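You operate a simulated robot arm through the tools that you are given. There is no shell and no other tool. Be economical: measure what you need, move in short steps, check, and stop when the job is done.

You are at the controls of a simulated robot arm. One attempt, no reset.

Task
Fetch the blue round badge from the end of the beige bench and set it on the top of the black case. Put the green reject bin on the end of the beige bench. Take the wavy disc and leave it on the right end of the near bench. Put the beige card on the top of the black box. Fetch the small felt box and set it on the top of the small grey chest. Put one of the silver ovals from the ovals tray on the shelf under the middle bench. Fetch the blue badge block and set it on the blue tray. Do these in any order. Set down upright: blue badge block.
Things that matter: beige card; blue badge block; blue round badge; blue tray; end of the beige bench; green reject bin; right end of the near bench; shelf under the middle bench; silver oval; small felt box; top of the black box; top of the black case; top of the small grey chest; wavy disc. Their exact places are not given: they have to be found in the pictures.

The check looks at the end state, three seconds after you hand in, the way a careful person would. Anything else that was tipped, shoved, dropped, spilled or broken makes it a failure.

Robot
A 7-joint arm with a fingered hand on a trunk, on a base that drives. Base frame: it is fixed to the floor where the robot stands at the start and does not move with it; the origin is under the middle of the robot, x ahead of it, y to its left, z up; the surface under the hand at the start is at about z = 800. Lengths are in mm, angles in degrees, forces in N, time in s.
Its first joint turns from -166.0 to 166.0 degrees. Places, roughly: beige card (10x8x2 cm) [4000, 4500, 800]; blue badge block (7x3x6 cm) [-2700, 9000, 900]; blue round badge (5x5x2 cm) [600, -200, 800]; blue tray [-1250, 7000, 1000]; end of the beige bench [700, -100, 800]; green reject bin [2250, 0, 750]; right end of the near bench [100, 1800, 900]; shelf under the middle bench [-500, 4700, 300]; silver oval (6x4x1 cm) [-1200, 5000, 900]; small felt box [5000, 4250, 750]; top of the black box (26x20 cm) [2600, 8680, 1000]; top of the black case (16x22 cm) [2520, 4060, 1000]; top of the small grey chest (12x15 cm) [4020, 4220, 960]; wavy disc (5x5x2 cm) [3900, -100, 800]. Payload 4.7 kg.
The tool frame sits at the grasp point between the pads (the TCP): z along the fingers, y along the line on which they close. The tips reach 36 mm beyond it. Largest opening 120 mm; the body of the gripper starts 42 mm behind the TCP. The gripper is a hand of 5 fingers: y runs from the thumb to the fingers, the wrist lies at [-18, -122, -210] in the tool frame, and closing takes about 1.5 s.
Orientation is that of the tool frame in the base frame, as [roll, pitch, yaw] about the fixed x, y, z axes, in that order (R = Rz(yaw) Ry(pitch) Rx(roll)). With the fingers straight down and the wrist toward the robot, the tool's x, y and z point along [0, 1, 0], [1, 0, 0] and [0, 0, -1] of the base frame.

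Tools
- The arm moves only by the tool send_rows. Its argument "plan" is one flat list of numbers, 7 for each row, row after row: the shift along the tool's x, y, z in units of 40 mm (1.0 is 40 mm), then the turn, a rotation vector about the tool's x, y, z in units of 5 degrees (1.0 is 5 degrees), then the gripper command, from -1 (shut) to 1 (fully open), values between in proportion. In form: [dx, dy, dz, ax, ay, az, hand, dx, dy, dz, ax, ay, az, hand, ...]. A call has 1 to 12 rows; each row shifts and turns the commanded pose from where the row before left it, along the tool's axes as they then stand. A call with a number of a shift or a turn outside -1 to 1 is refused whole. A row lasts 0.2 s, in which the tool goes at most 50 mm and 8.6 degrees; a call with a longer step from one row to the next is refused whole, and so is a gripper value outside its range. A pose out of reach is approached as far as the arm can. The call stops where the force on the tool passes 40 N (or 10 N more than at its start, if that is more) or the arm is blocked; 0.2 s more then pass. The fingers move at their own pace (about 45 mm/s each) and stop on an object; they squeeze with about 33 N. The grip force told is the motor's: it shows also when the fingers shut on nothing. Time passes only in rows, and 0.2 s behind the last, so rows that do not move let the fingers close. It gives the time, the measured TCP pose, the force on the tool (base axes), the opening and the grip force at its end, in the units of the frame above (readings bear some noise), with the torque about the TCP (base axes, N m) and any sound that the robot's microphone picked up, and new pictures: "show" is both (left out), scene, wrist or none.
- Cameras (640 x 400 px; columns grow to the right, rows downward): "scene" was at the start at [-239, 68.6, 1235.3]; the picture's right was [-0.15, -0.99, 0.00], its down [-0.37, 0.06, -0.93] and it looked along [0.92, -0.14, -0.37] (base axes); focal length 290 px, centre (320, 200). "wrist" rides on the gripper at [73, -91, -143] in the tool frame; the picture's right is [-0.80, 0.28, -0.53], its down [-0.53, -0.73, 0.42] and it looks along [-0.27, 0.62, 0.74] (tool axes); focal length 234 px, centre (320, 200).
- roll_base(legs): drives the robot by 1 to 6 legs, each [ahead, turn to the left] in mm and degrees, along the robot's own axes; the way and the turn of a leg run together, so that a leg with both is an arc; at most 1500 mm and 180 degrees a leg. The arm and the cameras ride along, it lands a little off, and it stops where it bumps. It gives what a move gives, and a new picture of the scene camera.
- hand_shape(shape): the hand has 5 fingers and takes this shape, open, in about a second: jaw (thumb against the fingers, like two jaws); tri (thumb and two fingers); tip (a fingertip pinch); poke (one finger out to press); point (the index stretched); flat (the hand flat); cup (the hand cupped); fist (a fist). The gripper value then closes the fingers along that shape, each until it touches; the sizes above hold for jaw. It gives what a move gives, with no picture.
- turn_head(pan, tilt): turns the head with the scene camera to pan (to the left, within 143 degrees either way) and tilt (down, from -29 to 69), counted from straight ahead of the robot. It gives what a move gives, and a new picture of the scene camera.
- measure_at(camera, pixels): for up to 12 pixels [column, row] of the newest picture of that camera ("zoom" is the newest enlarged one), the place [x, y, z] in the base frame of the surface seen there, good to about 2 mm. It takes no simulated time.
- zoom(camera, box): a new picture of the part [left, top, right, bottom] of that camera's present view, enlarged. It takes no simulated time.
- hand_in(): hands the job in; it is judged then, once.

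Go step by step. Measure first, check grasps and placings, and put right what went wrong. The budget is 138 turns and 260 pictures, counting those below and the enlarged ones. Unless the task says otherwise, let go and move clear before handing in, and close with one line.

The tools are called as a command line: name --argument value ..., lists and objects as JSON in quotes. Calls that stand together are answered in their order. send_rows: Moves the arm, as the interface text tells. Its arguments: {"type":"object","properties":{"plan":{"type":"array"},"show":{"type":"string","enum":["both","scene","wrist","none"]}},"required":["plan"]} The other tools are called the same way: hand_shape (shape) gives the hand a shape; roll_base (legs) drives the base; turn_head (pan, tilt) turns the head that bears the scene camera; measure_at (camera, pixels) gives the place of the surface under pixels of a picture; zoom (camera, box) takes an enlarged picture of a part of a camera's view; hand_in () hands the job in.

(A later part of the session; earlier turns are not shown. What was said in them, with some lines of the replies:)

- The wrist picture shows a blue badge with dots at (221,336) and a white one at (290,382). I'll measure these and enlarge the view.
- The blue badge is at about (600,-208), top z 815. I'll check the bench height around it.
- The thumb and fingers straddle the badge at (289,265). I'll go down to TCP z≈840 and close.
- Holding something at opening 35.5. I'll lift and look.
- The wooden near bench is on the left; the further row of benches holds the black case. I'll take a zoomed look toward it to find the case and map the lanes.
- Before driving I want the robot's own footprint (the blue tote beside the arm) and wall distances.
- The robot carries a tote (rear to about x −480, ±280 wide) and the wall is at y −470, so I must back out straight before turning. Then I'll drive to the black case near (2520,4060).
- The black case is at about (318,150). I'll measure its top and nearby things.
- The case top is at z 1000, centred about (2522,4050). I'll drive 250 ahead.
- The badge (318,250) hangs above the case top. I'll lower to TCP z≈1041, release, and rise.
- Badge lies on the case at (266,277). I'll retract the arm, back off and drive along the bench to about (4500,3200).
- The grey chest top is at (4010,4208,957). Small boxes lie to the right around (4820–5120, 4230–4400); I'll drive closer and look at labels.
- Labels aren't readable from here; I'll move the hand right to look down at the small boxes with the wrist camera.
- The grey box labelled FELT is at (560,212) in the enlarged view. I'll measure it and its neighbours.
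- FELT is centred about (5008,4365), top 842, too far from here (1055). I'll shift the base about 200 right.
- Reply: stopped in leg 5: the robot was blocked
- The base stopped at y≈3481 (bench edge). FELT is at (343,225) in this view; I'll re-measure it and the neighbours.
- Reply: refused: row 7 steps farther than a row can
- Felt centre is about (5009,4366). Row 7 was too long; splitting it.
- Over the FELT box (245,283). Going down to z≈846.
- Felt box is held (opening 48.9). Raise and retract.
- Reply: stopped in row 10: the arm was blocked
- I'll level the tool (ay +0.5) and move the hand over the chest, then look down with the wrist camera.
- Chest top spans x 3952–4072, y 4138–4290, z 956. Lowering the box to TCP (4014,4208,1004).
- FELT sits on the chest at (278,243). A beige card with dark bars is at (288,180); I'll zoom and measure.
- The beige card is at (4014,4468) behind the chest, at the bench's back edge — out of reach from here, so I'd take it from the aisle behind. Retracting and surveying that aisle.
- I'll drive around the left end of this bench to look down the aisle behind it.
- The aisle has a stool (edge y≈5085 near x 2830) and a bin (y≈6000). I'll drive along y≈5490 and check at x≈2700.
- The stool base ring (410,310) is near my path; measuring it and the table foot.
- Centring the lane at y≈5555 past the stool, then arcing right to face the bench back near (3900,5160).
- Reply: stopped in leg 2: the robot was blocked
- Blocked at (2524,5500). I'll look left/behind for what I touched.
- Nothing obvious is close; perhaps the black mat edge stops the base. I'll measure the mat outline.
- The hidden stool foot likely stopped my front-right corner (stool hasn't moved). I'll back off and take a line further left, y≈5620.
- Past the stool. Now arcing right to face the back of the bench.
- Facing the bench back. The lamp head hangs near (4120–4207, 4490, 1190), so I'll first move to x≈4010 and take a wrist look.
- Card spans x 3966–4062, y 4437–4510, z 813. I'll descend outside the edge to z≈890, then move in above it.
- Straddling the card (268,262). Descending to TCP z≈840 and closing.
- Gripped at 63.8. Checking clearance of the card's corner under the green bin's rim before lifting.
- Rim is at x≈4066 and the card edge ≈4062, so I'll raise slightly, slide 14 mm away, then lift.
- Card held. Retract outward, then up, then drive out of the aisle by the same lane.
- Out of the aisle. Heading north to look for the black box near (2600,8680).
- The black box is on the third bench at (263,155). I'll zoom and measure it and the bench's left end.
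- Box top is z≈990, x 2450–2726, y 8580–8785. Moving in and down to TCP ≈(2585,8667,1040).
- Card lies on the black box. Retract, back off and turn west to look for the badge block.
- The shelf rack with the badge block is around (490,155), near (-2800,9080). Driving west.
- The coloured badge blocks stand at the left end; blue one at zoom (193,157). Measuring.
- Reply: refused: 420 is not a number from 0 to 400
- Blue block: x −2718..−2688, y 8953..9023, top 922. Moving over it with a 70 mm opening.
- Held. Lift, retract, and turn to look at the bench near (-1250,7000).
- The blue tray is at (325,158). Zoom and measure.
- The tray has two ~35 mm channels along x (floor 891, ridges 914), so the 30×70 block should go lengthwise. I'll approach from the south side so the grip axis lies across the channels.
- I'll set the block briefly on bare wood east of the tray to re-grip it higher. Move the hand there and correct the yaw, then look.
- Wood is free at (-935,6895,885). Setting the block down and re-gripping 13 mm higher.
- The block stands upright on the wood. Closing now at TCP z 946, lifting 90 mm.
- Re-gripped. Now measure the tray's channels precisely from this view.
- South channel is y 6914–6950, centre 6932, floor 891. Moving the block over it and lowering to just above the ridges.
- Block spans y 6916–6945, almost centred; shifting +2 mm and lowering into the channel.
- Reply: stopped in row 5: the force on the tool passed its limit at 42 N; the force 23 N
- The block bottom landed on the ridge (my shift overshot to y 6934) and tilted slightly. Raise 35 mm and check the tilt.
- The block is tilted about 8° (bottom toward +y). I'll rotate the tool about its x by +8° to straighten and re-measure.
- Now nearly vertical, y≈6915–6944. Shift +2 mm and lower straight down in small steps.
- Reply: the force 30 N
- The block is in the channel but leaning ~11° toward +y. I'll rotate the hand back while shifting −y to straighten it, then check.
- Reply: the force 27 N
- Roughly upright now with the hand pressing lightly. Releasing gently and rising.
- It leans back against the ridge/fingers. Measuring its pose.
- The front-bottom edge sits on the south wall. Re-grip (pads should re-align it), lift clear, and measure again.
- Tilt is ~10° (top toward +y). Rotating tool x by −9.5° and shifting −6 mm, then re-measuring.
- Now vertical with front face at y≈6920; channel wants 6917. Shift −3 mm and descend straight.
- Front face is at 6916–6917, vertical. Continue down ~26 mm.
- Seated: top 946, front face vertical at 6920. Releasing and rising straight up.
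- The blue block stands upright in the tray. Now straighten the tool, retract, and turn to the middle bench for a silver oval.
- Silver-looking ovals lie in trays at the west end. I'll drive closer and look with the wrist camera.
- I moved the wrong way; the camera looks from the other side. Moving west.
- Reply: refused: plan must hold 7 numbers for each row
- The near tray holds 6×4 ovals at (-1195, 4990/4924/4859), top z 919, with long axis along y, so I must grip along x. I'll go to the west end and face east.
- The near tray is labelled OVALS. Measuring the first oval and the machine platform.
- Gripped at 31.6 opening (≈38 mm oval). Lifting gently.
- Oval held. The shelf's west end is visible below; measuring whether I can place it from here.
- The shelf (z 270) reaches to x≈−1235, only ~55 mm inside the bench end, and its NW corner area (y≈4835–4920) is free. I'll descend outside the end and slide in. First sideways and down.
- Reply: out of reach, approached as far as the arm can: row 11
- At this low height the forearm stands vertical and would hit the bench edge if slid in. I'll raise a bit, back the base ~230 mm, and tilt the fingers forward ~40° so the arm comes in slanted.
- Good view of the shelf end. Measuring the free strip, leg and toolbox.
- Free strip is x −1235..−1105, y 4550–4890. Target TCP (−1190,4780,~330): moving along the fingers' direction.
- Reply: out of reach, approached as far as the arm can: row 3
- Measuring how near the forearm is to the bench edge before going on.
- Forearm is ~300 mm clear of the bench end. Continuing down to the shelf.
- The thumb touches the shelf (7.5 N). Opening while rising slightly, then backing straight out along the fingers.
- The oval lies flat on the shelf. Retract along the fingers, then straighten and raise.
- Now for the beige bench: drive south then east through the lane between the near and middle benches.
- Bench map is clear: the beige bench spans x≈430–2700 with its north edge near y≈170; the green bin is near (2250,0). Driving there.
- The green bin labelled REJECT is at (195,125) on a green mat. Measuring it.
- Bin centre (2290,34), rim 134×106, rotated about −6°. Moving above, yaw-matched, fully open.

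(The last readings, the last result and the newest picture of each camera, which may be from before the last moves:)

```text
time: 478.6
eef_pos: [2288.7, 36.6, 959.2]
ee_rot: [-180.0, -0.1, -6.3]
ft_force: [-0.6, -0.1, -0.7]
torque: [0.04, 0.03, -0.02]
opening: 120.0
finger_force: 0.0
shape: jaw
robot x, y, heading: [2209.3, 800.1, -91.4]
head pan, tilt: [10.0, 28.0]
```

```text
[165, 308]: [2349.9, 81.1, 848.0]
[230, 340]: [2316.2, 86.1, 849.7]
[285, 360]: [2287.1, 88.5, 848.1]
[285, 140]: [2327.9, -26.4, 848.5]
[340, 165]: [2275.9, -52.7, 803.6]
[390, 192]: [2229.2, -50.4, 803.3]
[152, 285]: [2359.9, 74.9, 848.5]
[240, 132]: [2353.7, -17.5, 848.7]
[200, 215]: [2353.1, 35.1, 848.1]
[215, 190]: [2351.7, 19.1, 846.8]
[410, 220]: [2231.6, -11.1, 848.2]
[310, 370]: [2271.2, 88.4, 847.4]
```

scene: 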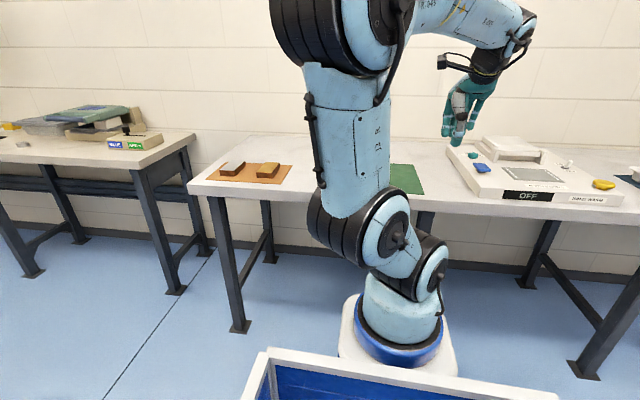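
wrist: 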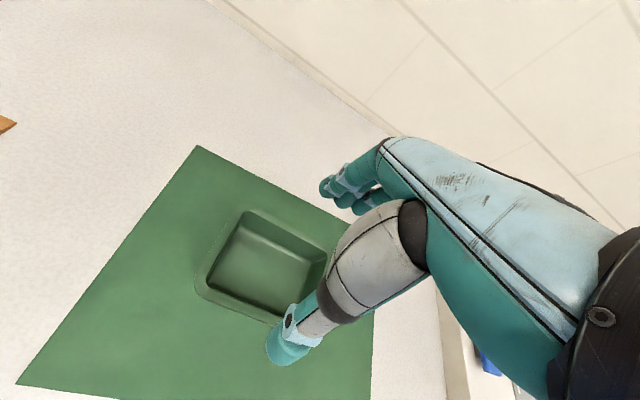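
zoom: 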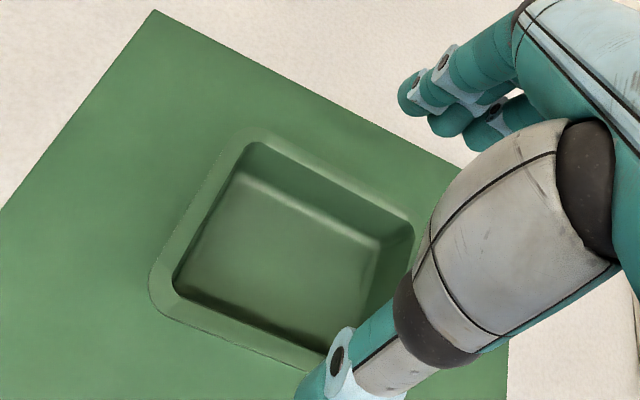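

send_rows --plan '[0, 0.05, 0.8, 0, 0, 0, 1, 0, 0, 0.6, 0, 0, 0, 1, 0, 0, 0, 0, 0, 0, 1]' --show "wrist"

zoom --camera "wrist" --box '[180, 140, 420, 380]'

```text
time: 479.4
eef_pos: [2289.9, 33.4, 903.0]
ee_rot: [-179.9, 0.0, -6.3]
ft_force: [0.2, 0.7, 1.4]
torque: [0.02, -0.02, 0.0]
opening: 119.6
finger_force: 0.0
shape: jaw
robot x, y, heading: [2209.1, 799.9, -91.4]
head pan, tilt: [10.0, 28.0]
```

wrist: 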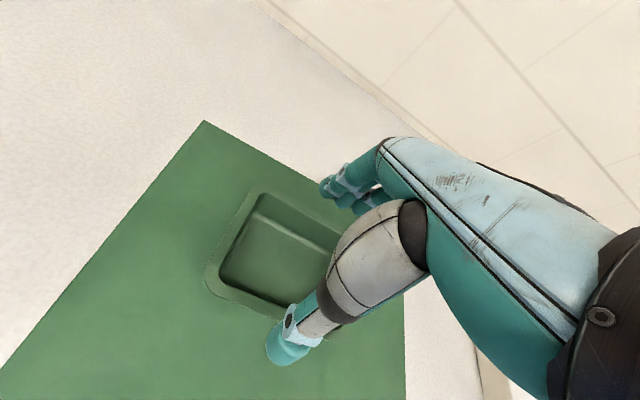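

```text
1.67 times, centred on (300, 260) of wrist
```

zoom: 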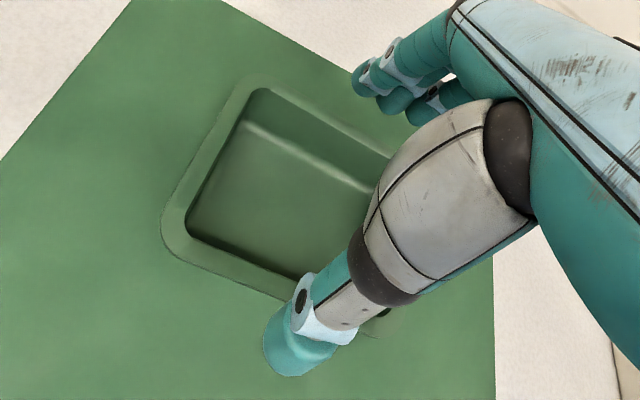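

The thumb and fingers appear just outside the rims. Descending slowly.

send_rows --plan '[0, 0, 0.4, 0, 0, 0, 1, 0, 0, 0.3, 0, 0, 0, 1, 0, 0, 0.3, 0, 0, 0, 1, 0, 0, 0.15, 0, 0, 0, 1, 0, 0, 0, 0, 0, 0, 1]' --show "wrist"

zoom --camera "wrist" --box '[180, 140, 420, 380]'

```text
time: 480.6
eef_pos: [2291.7, 34.6, 857.7]
ee_rot: [-180.0, -0.2, -6.2]
ft_force: [-0.2, -1.4, 3.5]
torque: [-0.13, 0.0, -0.01]
opening: 119.9
finger_force: 0.0
shape: jaw
robot x, y, heading: [2212.2, 802.0, -91.8]
head pan, tilt: [10.0, 28.0]
```

wrist: 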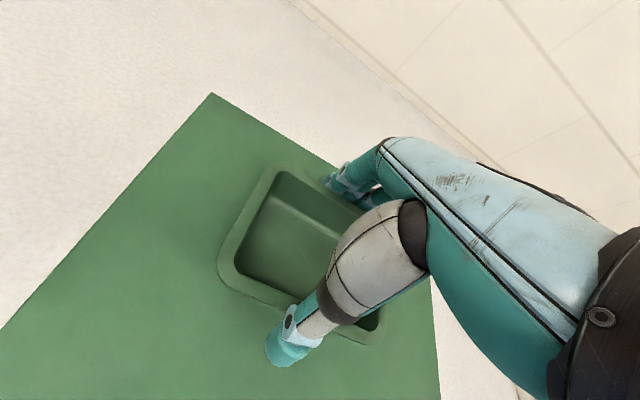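

```text
1.67 times, centred on (300, 260) of wrist
```

zoom: 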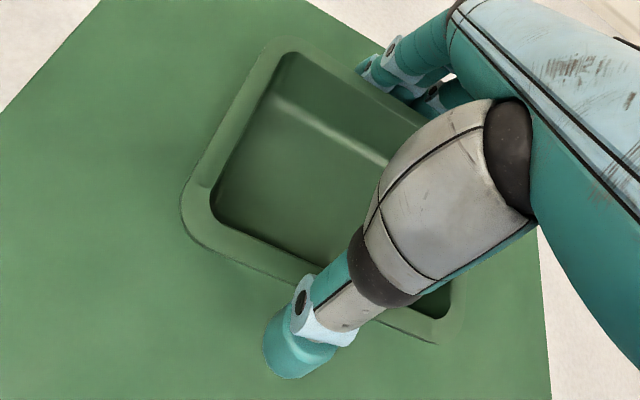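

Straddled. Closing and lifting a little.

send_rows --plan '[0, 0, 0, 0, 0, 0, 0, 0, 0, 0, 0, 0, 0, -1, 0, 0, 0, 0, 0, 0, -1, 0, 0, 0, 0, 0, 0, -1, 0, 0, 0, 0, 0, 0, -1, 0, 0, -0.3, 0, 0, 0, -1, 0, 0, -0.7, 0, 0, 0, -1, 0, 0, 0, 0, 0, 0, -1]' --show "both"

```text
time: 482.4
eef_pos: [2292.5, 35.1, 897.5]
ee_rot: [-180.0, 0.0, -6.3]
ft_force: [-0.8, -0.7, -0.3]
torque: [0.01, -0.02, -0.03]
opening: 106.0
finger_force: 33.3
shape: jaw
robot x, y, heading: [2207.5, 803.0, -91.8]
head pan, tilt: [10.0, 28.0]
```

scene: 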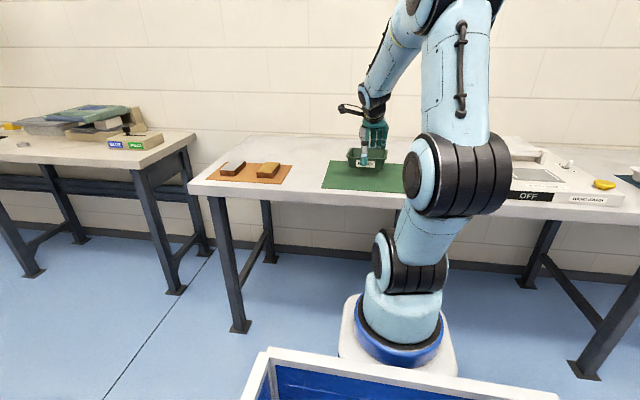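
wrist: 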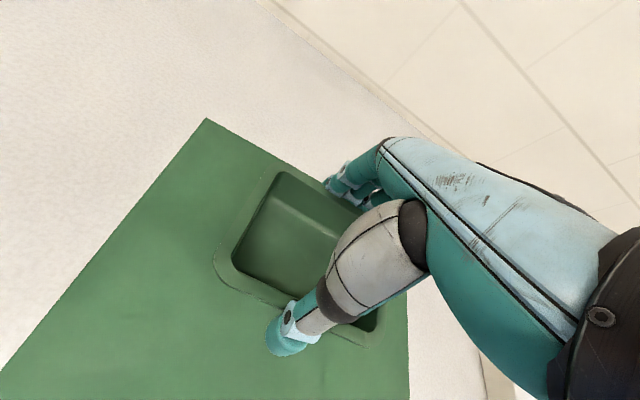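

measure_at --camera "wrist" --pixels '[[222, 270], [260, 185], [285, 174], [245, 290], [280, 225]]'

send_rows --plan '[0, 0, -1, 0, 0, 0, -1, 0, 0, -1, 0, 0, 0, -1, 0, 0, -1, 0, 0, 0, -1, 0, 0, -1, 0, 0, 0, -1, 0, 0, -1, 0, 0, 0, -1, -0.2, -1, -0.4, 0, 0, 0, -1, -0.2, -1, 0, 0, 0, 0, -1, -0.2, -1, 0, 0, 0, 0, -1, -0.2, -1, 0, 0, 0, 0, -1, -0.2, -1, 0, 0, 0, 0, -1, -0.2, -1, 0, 0, 0, 0, -1]' --show "both"

```text
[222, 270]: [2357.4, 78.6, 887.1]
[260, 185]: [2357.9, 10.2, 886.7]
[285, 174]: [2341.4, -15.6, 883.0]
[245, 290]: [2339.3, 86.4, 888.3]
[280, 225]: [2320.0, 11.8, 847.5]
```

```text
time: 484.8
eef_pos: [2270.3, 275.0, 1112.0]
ee_rot: [-179.9, 0.0, -6.3]
ft_force: [0.2, -0.9, -1.3]
torque: [0.06, 0.02, 0.02]
opening: 106.1
finger_force: 32.9
shape: jaw
robot x, y, heading: [2209.7, 799.3, -91.5]
head pan, tilt: [10.0, 28.0]
```

scene: 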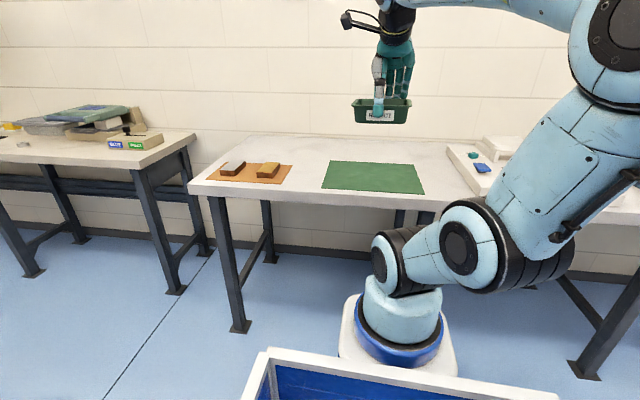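
wrist: 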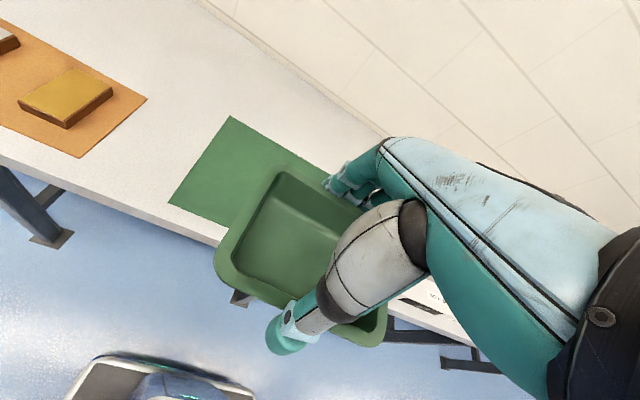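

Bin lifted level. Driving west along the bench to its end (x≈700), then facing it from the north side.

roll_base --legs '[[0, -88.5], [1490, 0], [0, 90], [200, 0]]'

send_rows --plan '[0, 0, 0, 0, 0, 0, -1]' --show "wrist"

turn_head --pan 25 --tilt 30

```text
time: 501.1
eef_pos: [790.8, 139.1, 1113.0]
ee_rot: [-179.9, 0.0, -6.1]
ft_force: [-0.7, -0.3, -0.2]
torque: [-0.02, 0.02, 0.02]
opening: 106.1
finger_force: 32.9
shape: jaw
robot x, y, heading: [727.5, 664.6, -91.6]
head pan, tilt: [10.0, 28.0]
```

scene: 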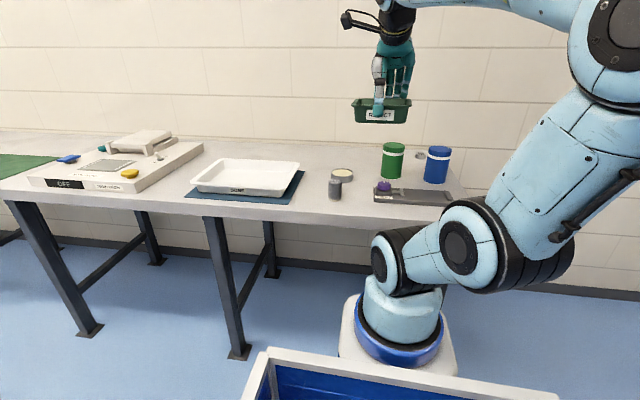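

```text
time: 501.5
eef_pos: [790.0, 139.3, 1113.1]
ee_rot: [-179.8, 0.0, -6.3]
ft_force: [-0.3, -0.1, -1.5]
torque: [0.0, 0.01, 0.0]
opening: 105.7
finger_force: 32.9
shape: jaw
robot x, y, heading: [723.2, 668.3, -91.7]
head pan, tilt: [10.0, 28.0]
```

wrist: 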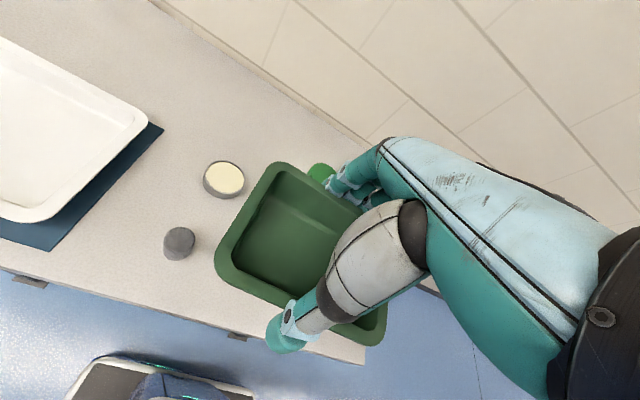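

```text
time: 502.3
eef_pos: [789.3, 139.6, 1113.5]
ee_rot: [-179.8, 0.0, -6.3]
ft_force: [0.8, 0.0, -0.9]
torque: [-0.02, -0.02, -0.01]
opening: 106.0
finger_force: 33.2
shape: jaw
robot x, y, heading: [729.5, 667.3, -91.3]
head pan, tilt: [25.0, 30.0]
```

scene: 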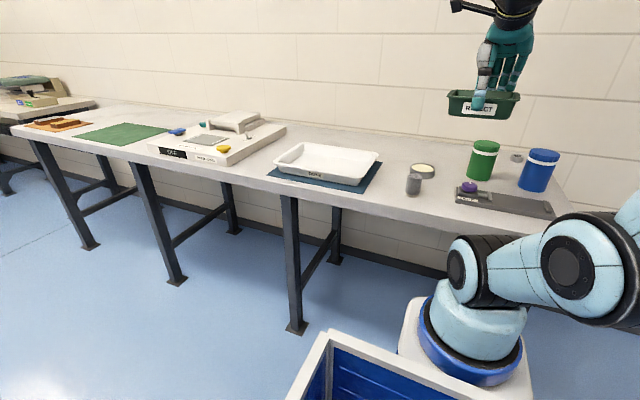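

Both bottles stand at (713,-107) and (568,-86); the space behind them toward the wall, around (715,-290), is free. Drive 120 closer and move the bin over there.

roll_base --legs '[[120, 1]]'

send_rows --plan '[0, 0, 0, 0, 0, -0.7, -1, 0, 0, 0, 0, 0, -0.6, -1, -0.3, 1, 0, 0, 0, 0, -1, -0.3, 1, 0, 0, 0, 0, -1, -0.3, 1, 0, 0, 0, 0, -1, -0.3, 1, 0, 0, 0, 0, -1, -0.3, 1, 0, 0, 0, 0, -1, -0.3, 1, 0, 0, 0, 0, -1]' --show "wrist"

```text
time: 503.5
eef_pos: [797.0, 16.6, 1113.4]
ee_rot: [-179.9, 0.0, -5.1]
ft_force: [-0.7, 0.2, 0.2]
torque: [0.0, 0.0, 0.02]
opening: 105.7
finger_force: 33.1
shape: jaw
robot x, y, heading: [725.1, 542.8, -90.4]
head pan, tilt: [25.0, 30.0]
```

scene: 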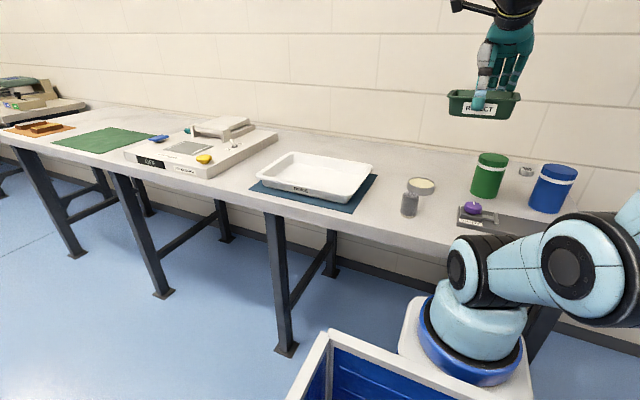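

```text
time: 505.3
eef_pos: [731.9, -223.2, 1113.5]
ee_rot: [180.0, 0.0, 1.5]
ft_force: [0.1, 0.6, 0.2]
torque: [-0.01, 0.01, -0.01]
opening: 106.0
finger_force: 32.7
shape: jaw
robot x, y, heading: [723.7, 541.2, -90.6]
head pan, tilt: [25.0, 30.0]
```

wrist: 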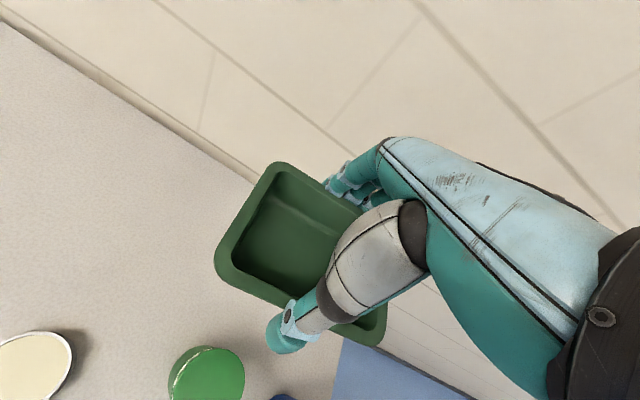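

send_rows --plan '[-0.2, 0.9, 0, 0, 0, 0, -1, 0, 0.8, 0, 0, 0, 0, -1, 0, 0, 1, 0, 0, 0, -1, 0, 0, 1, 0, 0, 0, -1, 0, 0, 1, 0, 0, 0, -1, 0, 0, 1, 0, 0, 0, -1, 0, 0, 1, 0, 0, 0, -1, 0, 0, 0, 0, 0, 0, -1]' --show "both"

```text
time: 507.1
eef_pos: [724.5, -288.7, 911.3]
ee_rot: [-180.0, -0.1, 1.3]
ft_force: [-0.2, -0.2, -1.4]
torque: [-0.02, 0.01, -0.01]
opening: 105.6
finger_force: 33.0
shape: jaw
robot x, y, heading: [724.4, 542.7, -90.7]
head pan, tilt: [25.0, 30.0]
```

scene: 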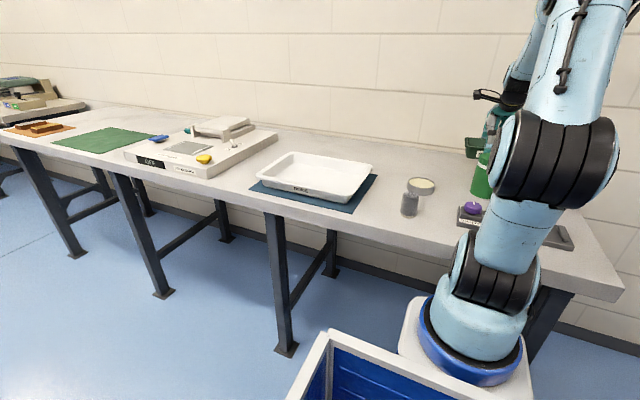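
wrist: 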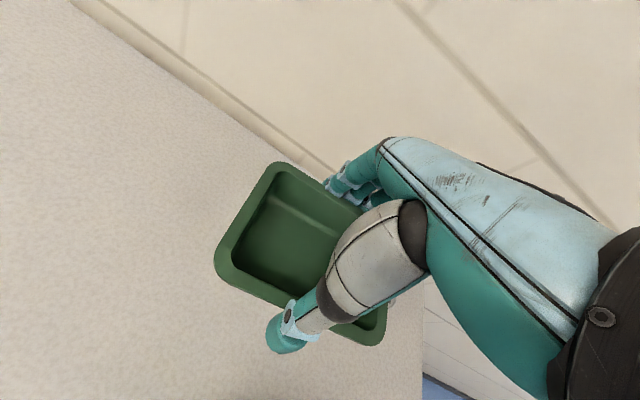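

send_rows --plan '[0, 0, 0.8, 0, 0, 0, -1, 0, 0, 0.35, 0, 0, 0, -1, 0, 0, 0.2, 0, 0, 0, -1, 0, 0, 0, 0, 0, 0, -1, 0, 0, 0, 0, 0, 0, 0.9, 0, 0, 0, 0, 0, 0, 1, 0, 0, 0, 0, 0, 0, 1]' --show "wrist"

```text
time: 508.7
eef_pos: [723.9, -293.5, 860.5]
ee_rot: [-180.0, 0.0, 1.3]
ft_force: [0.8, -0.4, -0.2]
torque: [0.0, 0.01, 0.0]
opening: 119.9
finger_force: 0.1
shape: jaw
robot x, y, heading: [726.7, 542.2, -90.3]
head pan, tilt: [25.0, 30.0]
```

wrist: 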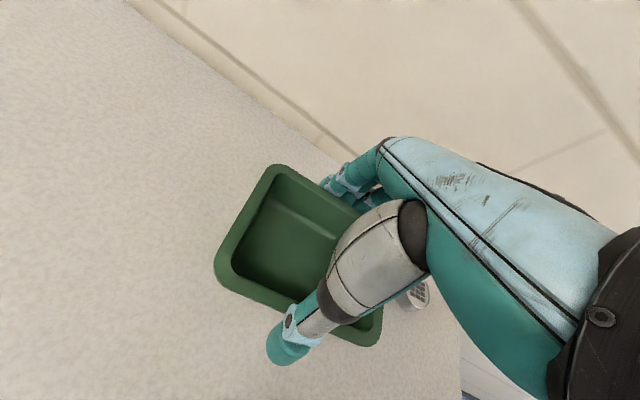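

send_rows --plan '[0, 0, -0.4, 0, 0, 0, 1, 0, 0, -0.8, 0, 0, 0, 1, 0, 0, -1, 0, 0, 0, 1, 0, 0, -1, 0, 0, 0, 1, 0, 0, -1, 0, 0, 0, 1, 0, 0, -1, 0, 0, 0, 1, 0, 0, -1, 0, 0, 0, 1, 0, -1, 0, 0, 0, 0, 1, 0, -1, 0, 0, 0, 0, 1]' --show "wrist"

measure_at --camera "wrist" --pixels '[[210, 60], [250, 140], [200, 150], [240, 100]]'

```text
time: 510.7
eef_pos: [719.8, -210.3, 1105.7]
ee_rot: [-180.0, -0.1, 1.4]
ft_force: [-0.6, -0.6, -1.8]
torque: [0.05, -0.01, 0.01]
opening: 120.0
finger_force: 0.0
shape: jaw
robot x, y, heading: [729.5, 543.3, -90.4]
head pan, tilt: [25.0, 30.0]
```

wrist: 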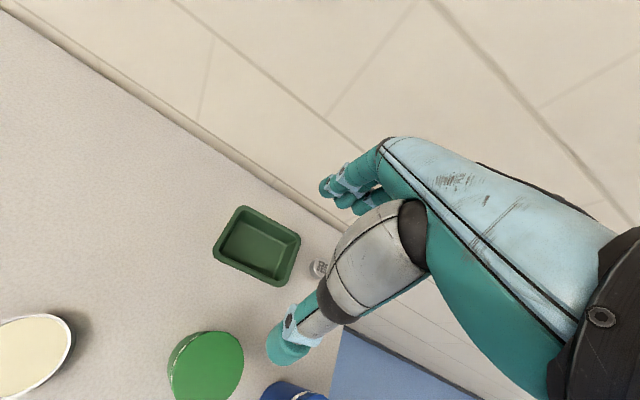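

```text
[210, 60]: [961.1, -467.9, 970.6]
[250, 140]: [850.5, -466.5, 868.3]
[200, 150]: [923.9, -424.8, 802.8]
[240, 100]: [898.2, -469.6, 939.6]
```

Bin sits flat at the bench end. Retract and head to the wavy disc near (3900,-100).

send_rows --plan '[0, -1, 0, 0, 0, 0, 0.6, 0, -1, 0, 0, 0, 0, 0.6, 0, -1, 0, 0, 0, 0, 0.6, 0, -1, 0, 0, 0, 0, 0.6, 0, -1, 0, 0, 0, 0, 0.6, 0, -1, 0, 0, 0, 0, 0.6]' --show "none"

roll_base --legs '[[-250, 0], [0, 90.5], [1500, 0], [1500, 0], [150, 0], [0, -90]]'

turn_head --pan 20 --tilt 28

send_rows --plan '[0, 0, 0, 0, 0, 0, 0.6]' --show "wrist"

```text
time: 512.1
eef_pos: [717.3, 30.2, 1104.2]
ee_rot: [-179.8, 0.0, 1.3]
ft_force: [0.3, -0.2, -0.4]
torque: [0.02, 0.03, -0.01]
opening: 96.3
finger_force: 0.1
shape: jaw
robot x, y, heading: [726.4, 546.5, -90.3]
head pan, tilt: [25.0, 30.0]
```

```text
time: 536.4
eef_pos: [3865.3, 181.5, 1105.9]
ee_rot: [-179.9, 0.0, 2.7]
ft_force: [0.4, 0.2, 0.6]
torque: [0.0, 0.02, 0.0]
opening: 96.1
finger_force: 0.1
shape: jaw
robot x, y, heading: [3863.1, 697.2, -88.9]
head pan, tilt: [25.0, 30.0]
```

scene: 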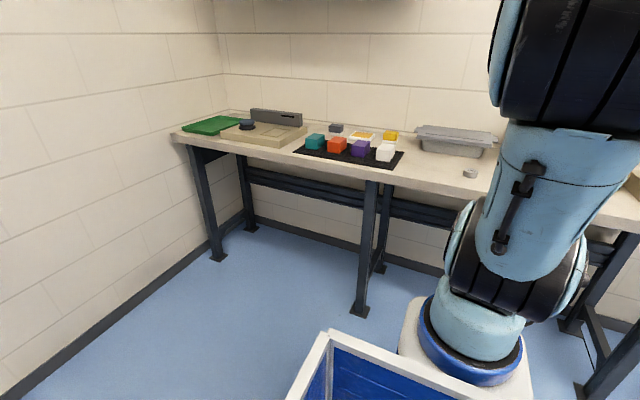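

```text
time: 537.1
eef_pos: [3865.3, 181.0, 1105.2]
ee_rot: [-179.9, 0.0, 2.7]
ft_force: [-0.8, 0.7, 0.9]
torque: [-0.01, -0.01, 0.01]
opening: 96.1
finger_force: 0.1
shape: jaw
robot x, y, heading: [3862.4, 693.2, -89.2]
head pan, tilt: [20.0, 28.0]
```

scene: 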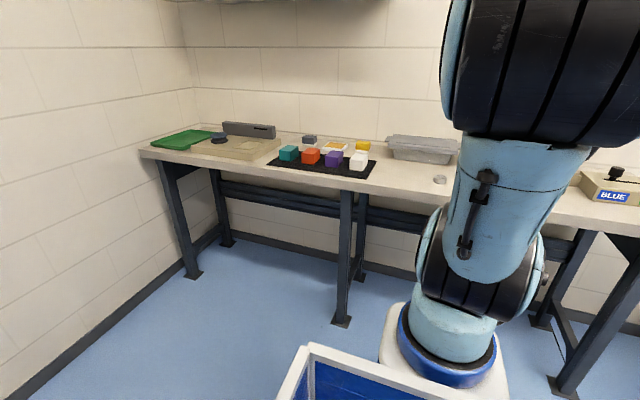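

```text
time: 537.5
eef_pos: [3865.8, 180.9, 1104.1]
ee_rot: [-179.9, 0.0, 2.7]
ft_force: [0.4, 0.0, -0.1]
torque: [0.0, -0.03, -0.01]
opening: 96.0
finger_force: 0.0
shape: jaw
robot x, y, heading: [3861.5, 693.7, -89.1]
head pan, tilt: [20.0, 28.0]
```

wrist: 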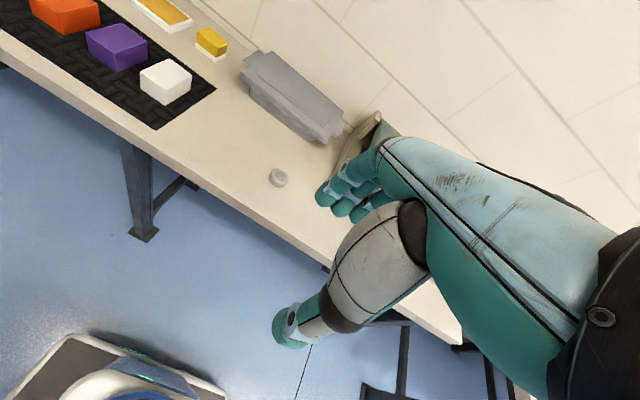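

The disc is at (278,177). Zooming and measuring to confirm it is wavy.

zoom --camera "wrist" --box '[240, 150, 320, 200]'

measure_at --camera "wrist" --pixels '[[278, 175], [270, 176], [286, 178], [278, 168], [277, 185], [255, 190], [300, 130], [265, 90], [310, 215]]'

zoom --camera "scene" --box '[140, 110, 460, 210]'

```text
8.00 times, centred on (280, 175) of wrist
```

zoom: 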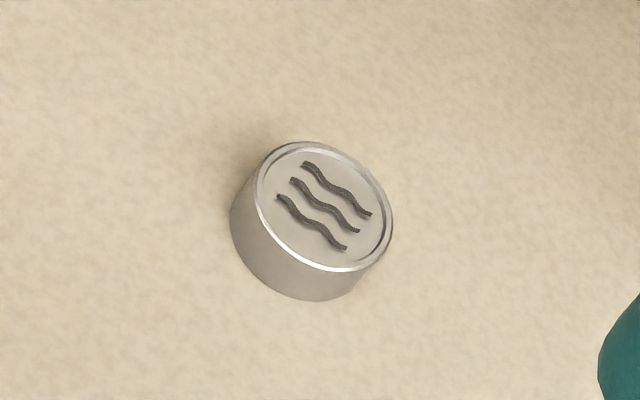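

```text
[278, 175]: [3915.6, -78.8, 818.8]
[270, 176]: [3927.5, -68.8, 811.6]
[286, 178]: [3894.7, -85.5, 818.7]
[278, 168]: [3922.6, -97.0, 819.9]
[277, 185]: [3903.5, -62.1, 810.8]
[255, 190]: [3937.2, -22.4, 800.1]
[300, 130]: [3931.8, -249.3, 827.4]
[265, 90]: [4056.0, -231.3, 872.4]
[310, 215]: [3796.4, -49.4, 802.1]
```

```text
2.00 times, centred on (300, 160) of scene
```

zoom: 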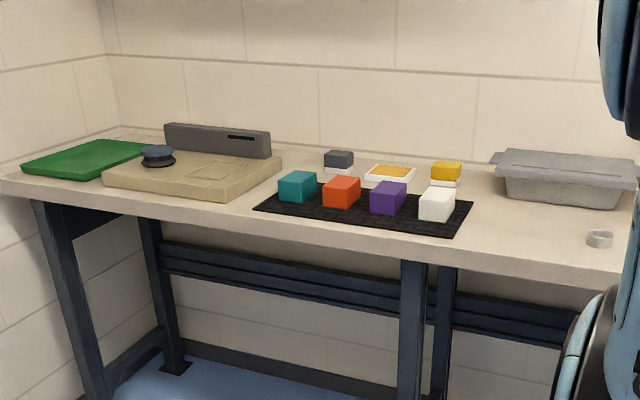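

The wavy disc is at (3912,-79), top 819. Moving above and descending.

send_rows --plan '[0.12, 0.93, 0, 0, 0, 0, 0.35, 0.12, 0.94, 0, 0, 0, 0, 0.35, 0.12, 0.94, 0, 0, 0, 0, 0.35, 0.12, 0.94, 0, 0, 0, 0, 0.35, 0.12, 0.94, 0, 0, 0, 0, 0.35, 0.12, 0.93, 0, 0, 0, 0, 0.35, 0.12, 0.93, 0.5, 0, 0, 0, 0.35, 0, 0, 1, 0, 0, 0, 0.35, 0, 0, 1, 0, 0, 0, 0.35, 0, 0, 1, 0, 0, 0, 0.35, 0, 0, 1, 0, 0, 0, 0.35, 0, 0, 0.6, 0, 0, 0, 0.35]' --show "wrist"

measure_at --camera "wrist" --pixels '[[289, 262], [290, 255], [285, 270], [300, 262]]'

```text
time: 540.1
eef_pos: [3911.9, -81.6, 901.5]
ee_rot: [180.0, 0.0, 2.6]
ft_force: [0.1, -0.2, -0.2]
torque: [0.01, 0.0, 0.01]
opening: 81.1
finger_force: 0.1
shape: jaw
robot x, y, heading: [3860.7, 695.1, -88.7]
head pan, tilt: [20.0, 28.0]
```

wrist: 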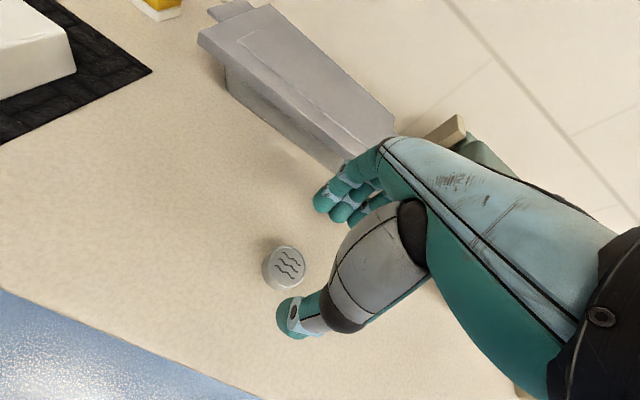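

```text
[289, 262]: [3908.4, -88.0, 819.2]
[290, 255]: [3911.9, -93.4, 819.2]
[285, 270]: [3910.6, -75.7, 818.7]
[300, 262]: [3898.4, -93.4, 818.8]
```

send_rows --plan '[0, 0, 0.8, 0, 0, 0, 0.35, 0, 0, 0.65, 0, 0, 0, 0.35, 0, 0, 0, 0, 0, 0, 0.35, 0, 0, 0, 0, 0, 0, -1, 0, 0, 0, 0, 0, 0, -1, 0, 0, 0, 0, 0, 0, -1, 0, 0, 0, 0, 0, 0, -1, 0, 0, 0, 0, 0, 0, -1, 0, 0, 0, 0, 0, 0, -1, 0, 0, -0.5, 0, 0, 0, -1, 0, 0, -1, 0, 0, 0, -1]' --show "wrist"

```text
time: 542.5
eef_pos: [3911.0, -79.2, 902.4]
ee_rot: [179.9, 0.0, 2.8]
ft_force: [0.2, -0.3, -1.4]
torque: [0.03, 0.02, -0.01]
opening: 35.7
finger_force: 33.2
shape: jaw
robot x, y, heading: [3862.4, 694.1, -88.7]
head pan, tilt: [20.0, 28.0]
```

wrist: 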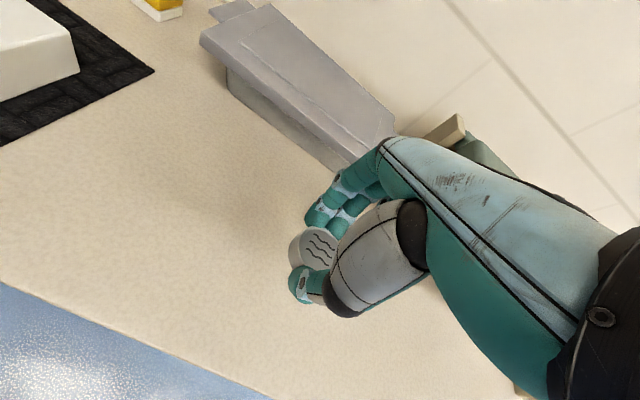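

Held (35.7). Raise, retract, and drive to the near bench's right end.

send_rows --plan '[0, 0, -1, 0, 0, 0, -1, 0, 0, -1, 0, 0, 0, -1, 0, 0, -1, 0, 0, 0, -1, 0, 0, -1, 0, 0, 0, -1, 0, -0.5, -1, 0, 0, 0, -1, 0, -1, -0.6, 0, 0, 0, -1, 0, -1, 0, 0, 0, 0, -1, 0, -1, 0, 0, 0, 0, -1, 0, -1, 0, 0, 0, 0, -1, 0, -1, 0, 0, 0, 0, -1, 0, -1, 0, 0, 0, 0, -1]' --show "none"

roll_base --legs '[[-100, 0], [0, -91], [1500, 0], [1000, 0], [0, -90], [950, 0]]'

roll_base --legs '[[0, 90], [200, 0]]'

turn_head --pan -20 --tilt 28

```text
time: 544.9
eef_pos: [3900.0, 178.0, 1126.1]
ee_rot: [-179.8, -0.2, 2.7]
ft_force: [0.1, 0.4, -0.8]
torque: [0.0, 0.01, 0.03]
opening: 35.5
finger_force: 33.3
shape: jaw
robot x, y, heading: [3861.0, 695.1, -88.9]
head pan, tilt: [20.0, 28.0]
```

```text
time: 570.0
eef_pos: [1353.9, 2206.0, 1127.0]
ee_rot: [-179.9, 0.0, -176.9]
ft_force: [-1.7, -0.3, -1.7]
torque: [0.0, -0.01, 0.0]
opening: 35.5
finger_force: 33.4
shape: jaw
robot x, y, heading: [1401.8, 1694.4, 91.4]
head pan, tilt: [20.0, 28.0]
```

scene: 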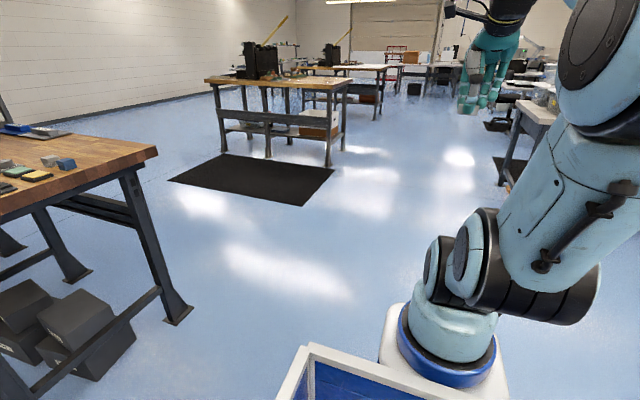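

```text
time: 575.4
eef_pos: [681.3, 1634.9, 1127.6]
ee_rot: [-179.9, 0.0, -86.5]
ft_force: [-0.4, -0.2, 0.0]
torque: [0.0, 0.0, -0.02]
opening: 35.3
finger_force: 33.1
shape: jaw
robot x, y, heading: [1195.1, 1681.0, -178.1]
head pan, tilt: [20.0, 28.0]
```

scene: 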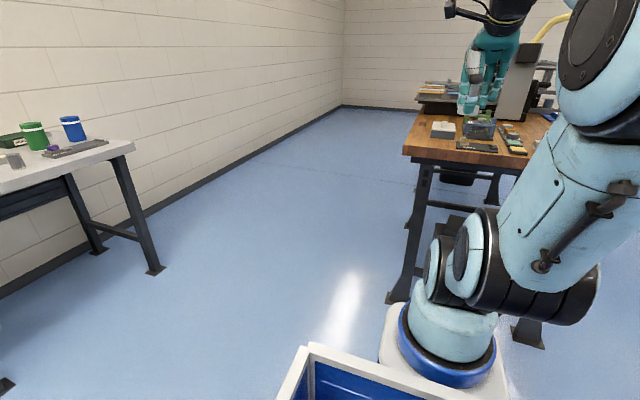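

```text
time: 576.5
eef_pos: [681.8, 1636.2, 1127.9]
ee_rot: [-179.9, 0.0, -86.4]
ft_force: [0.4, 0.1, -0.6]
torque: [0.02, -0.03, -0.01]
opening: 35.3
finger_force: 32.4
shape: jaw
robot x, y, heading: [1194.4, 1682.9, -178.0]
head pan, tilt: [-20.0, 28.0]
```

scene: 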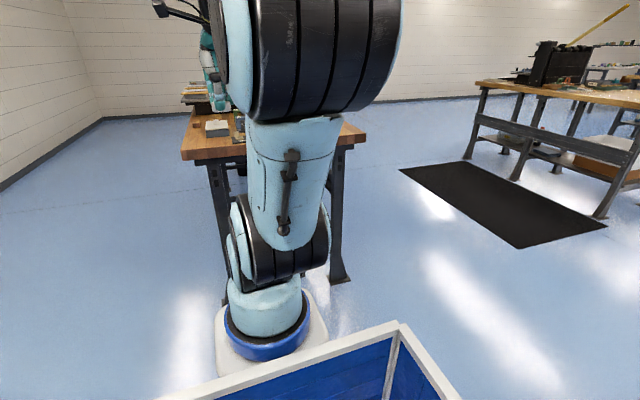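

roll_base --legs '[[300, -2]]'

send_rows --plan '[-1, 0.2, 0, 0, 0, 0, -1, -0.5, 0.3, 0, 0, 0, 0, -1]' --show "wrist"

zoom --camera "wrist" --box '[100, 60, 420, 260]'

```text
time: 578.5
eef_pos: [384.8, 1648.6, 1128.1]
ee_rot: [-179.9, 0.0, -88.3]
ft_force: [0.8, 0.2, -1.3]
torque: [-0.01, -0.02, -0.01]
opening: 35.3
finger_force: 33.2
shape: jaw
robot x, y, heading: [904.5, 1677.5, 179.8]
head pan, tilt: [-20.0, 28.0]
```

scene: 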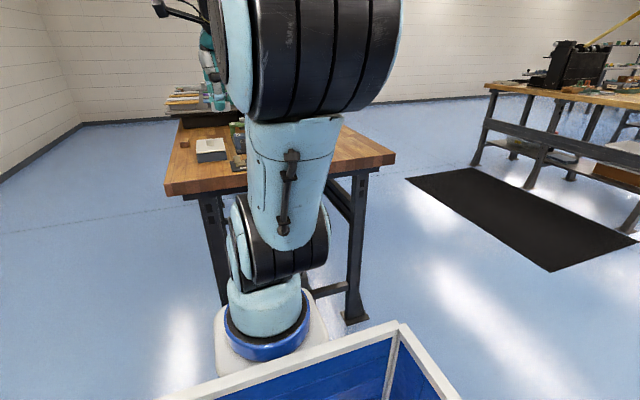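

```text
time: 579.1
eef_pos: [361.3, 1707.1, 1127.9]
ee_rot: [180.0, 0.0, -88.4]
ft_force: [0.0, 0.0, -1.3]
torque: [-0.04, 0.02, -0.04]
opening: 35.4
finger_force: 33.2
shape: jaw
robot x, y, heading: [899.4, 1678.8, 179.8]
head pan, tilt: [-20.0, 28.0]
```

wrist: 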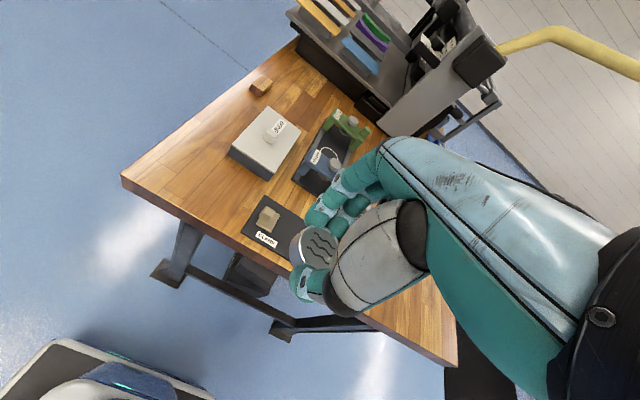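

```text
2.00 times, centred on (260, 160) of wrist
```

zoom: 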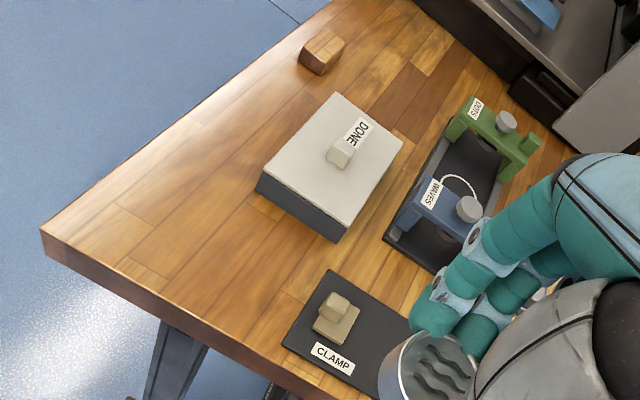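

Bare wood lies at zoom (200,255) near the bench corner. Measuring.

measure_at --camera "zoom" --pixels '[[200, 255], [60, 225], [230, 280], [150, 220], [265, 195], [340, 240], [300, 335], [230, 350], [220, 170]]'

measure_at --camera "wrist" --pixels '[[400, 320], [440, 350], [420, 300], [385, 330]]'

```text
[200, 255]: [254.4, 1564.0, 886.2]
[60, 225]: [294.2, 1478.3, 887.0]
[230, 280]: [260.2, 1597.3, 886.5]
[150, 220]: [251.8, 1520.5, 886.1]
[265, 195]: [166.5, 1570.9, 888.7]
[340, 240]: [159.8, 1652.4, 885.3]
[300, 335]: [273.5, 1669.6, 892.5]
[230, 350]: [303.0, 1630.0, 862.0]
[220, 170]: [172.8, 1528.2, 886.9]
```

```text
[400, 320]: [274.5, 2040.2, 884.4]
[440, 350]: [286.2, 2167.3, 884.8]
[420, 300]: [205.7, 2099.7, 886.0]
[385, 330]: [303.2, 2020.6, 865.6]
```

Placing at (228,1575,886): bare wood near the corner, clear of DONE box and CLAMP mat.

send_rows --plan '[0.8, 0.87, 0, 0, 0, 0, -1, 0.8, 0.87, 0, 0, 0, 0, -1, 0.8, 0.87, 0, 0, 0, 0, -1, 0.8, 0.7, 0, 0, 0, 0, -1, 0, 0, 1, 0, 0, 0, -1, 0, 0, 1, 0, 0, 0, -1, 0, 0, 1, 0, 0, 0, -1, 0, 0, 1, 0, 0, 0, -1, 0, 0, 0.5, 0, 0, 0, -1, 0, 0, 0, 0, 0, 0, -1]' --show "wrist"

```text
time: 581.3
eef_pos: [233.8, 1576.3, 948.6]
ee_rot: [-179.9, 0.0, -88.3]
ft_force: [0.5, 0.0, -1.2]
torque: [-0.01, -0.02, 0.0]
opening: 35.6
finger_force: 33.4
shape: jaw
robot x, y, heading: [897.8, 1680.7, 180.1]
head pan, tilt: [-20.0, 28.0]
5 turns are left
```

wrist: 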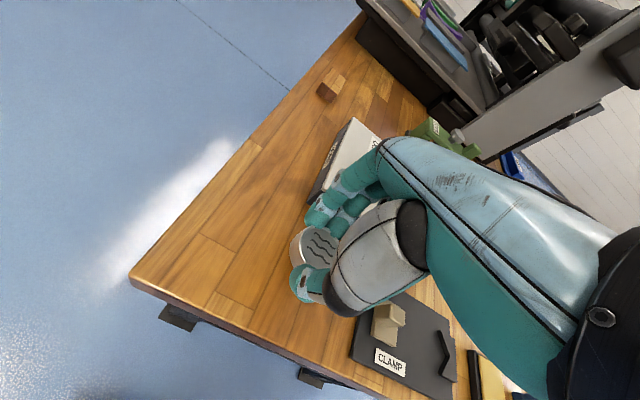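

Only 5 turns left. Lowering the last ~19 mm, releasing and rising.

send_rows --plan '[0, 0, 0.3, 0, 0, 0, -1, 0, 0, 0.17, 0, 0, 0, -1, 0, 0, 0, 0, 0, 0, -1, 0, 0, 0, 0, 0, 0, -0.2, 0, 0, 0, 0, 0, 0, -0.05, 0, 0, 0, 0, 0, 0, -0.05, 0, 0, 0, 0, 0, 0, -0.05, 0, 0, -0.5, 0, 0, 0, -0.05, 0, 0, -1, 0, 0, 0, -0.05, 0, 0, -1, 0, 0, 0, -0.05, 0, 0, -1, 0, 0, 0, -0.05, 0, -0.3, -0.9, 0, 0, 0, -0.05]' --show "wrist"

```text
time: 583.9
eef_pos: [244.2, 1576.9, 1105.7]
ee_rot: [-179.9, 0.0, -88.5]
ft_force: [-0.2, -0.1, 0.0]
torque: [-0.01, -0.02, -0.03]
opening: 56.8
finger_force: 0.2
shape: jaw
robot x, y, heading: [900.6, 1679.9, 180.2]
head pan, tilt: [-20.0, 28.0]
4 turns are left
```

wrist: 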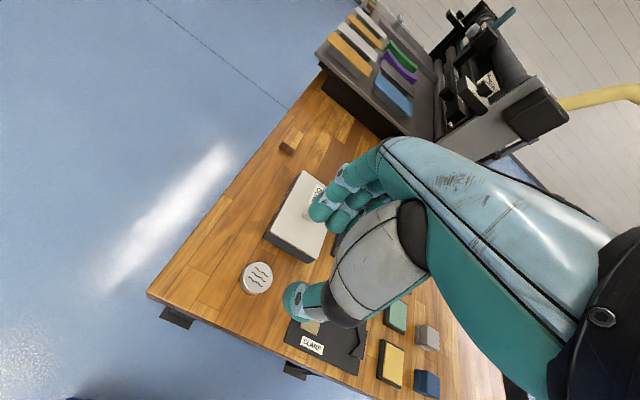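

The disc lies flat on the bench end at (256,278). All seven jobs are done; moving the hand clear, then handing in.

send_rows --plan '[0, -1, 0, 0, 0, 0, 0, 0, -1, 0, 0, 0, 0, 0, 0, -1, 0, 0, 0, 0, 0, 0, -1, 0, 0, 0, 0, 0]' --show "none"

hand_in

```text
time: 584.9
eef_pos: [404.5, 1583.4, 1102.2]
ee_rot: [-179.9, 0.0, -88.5]
ft_force: [0.4, 0.3, -0.8]
torque: [0.0, -0.03, -0.04]
opening: 59.6
finger_force: 0.0
shape: jaw
robot x, y, heading: [900.4, 1681.2, 179.9]
head pan, tilt: [-20.0, 28.0]
```

```text
The job is handed in.
```

All seven items were set down where asked, the blue badge block standing upright in the blue tray, and the job is handed in; the base bumped once at the long bench and once in the aisle, and the arm was briefly blocked near a lamp, with nothing seen to move.
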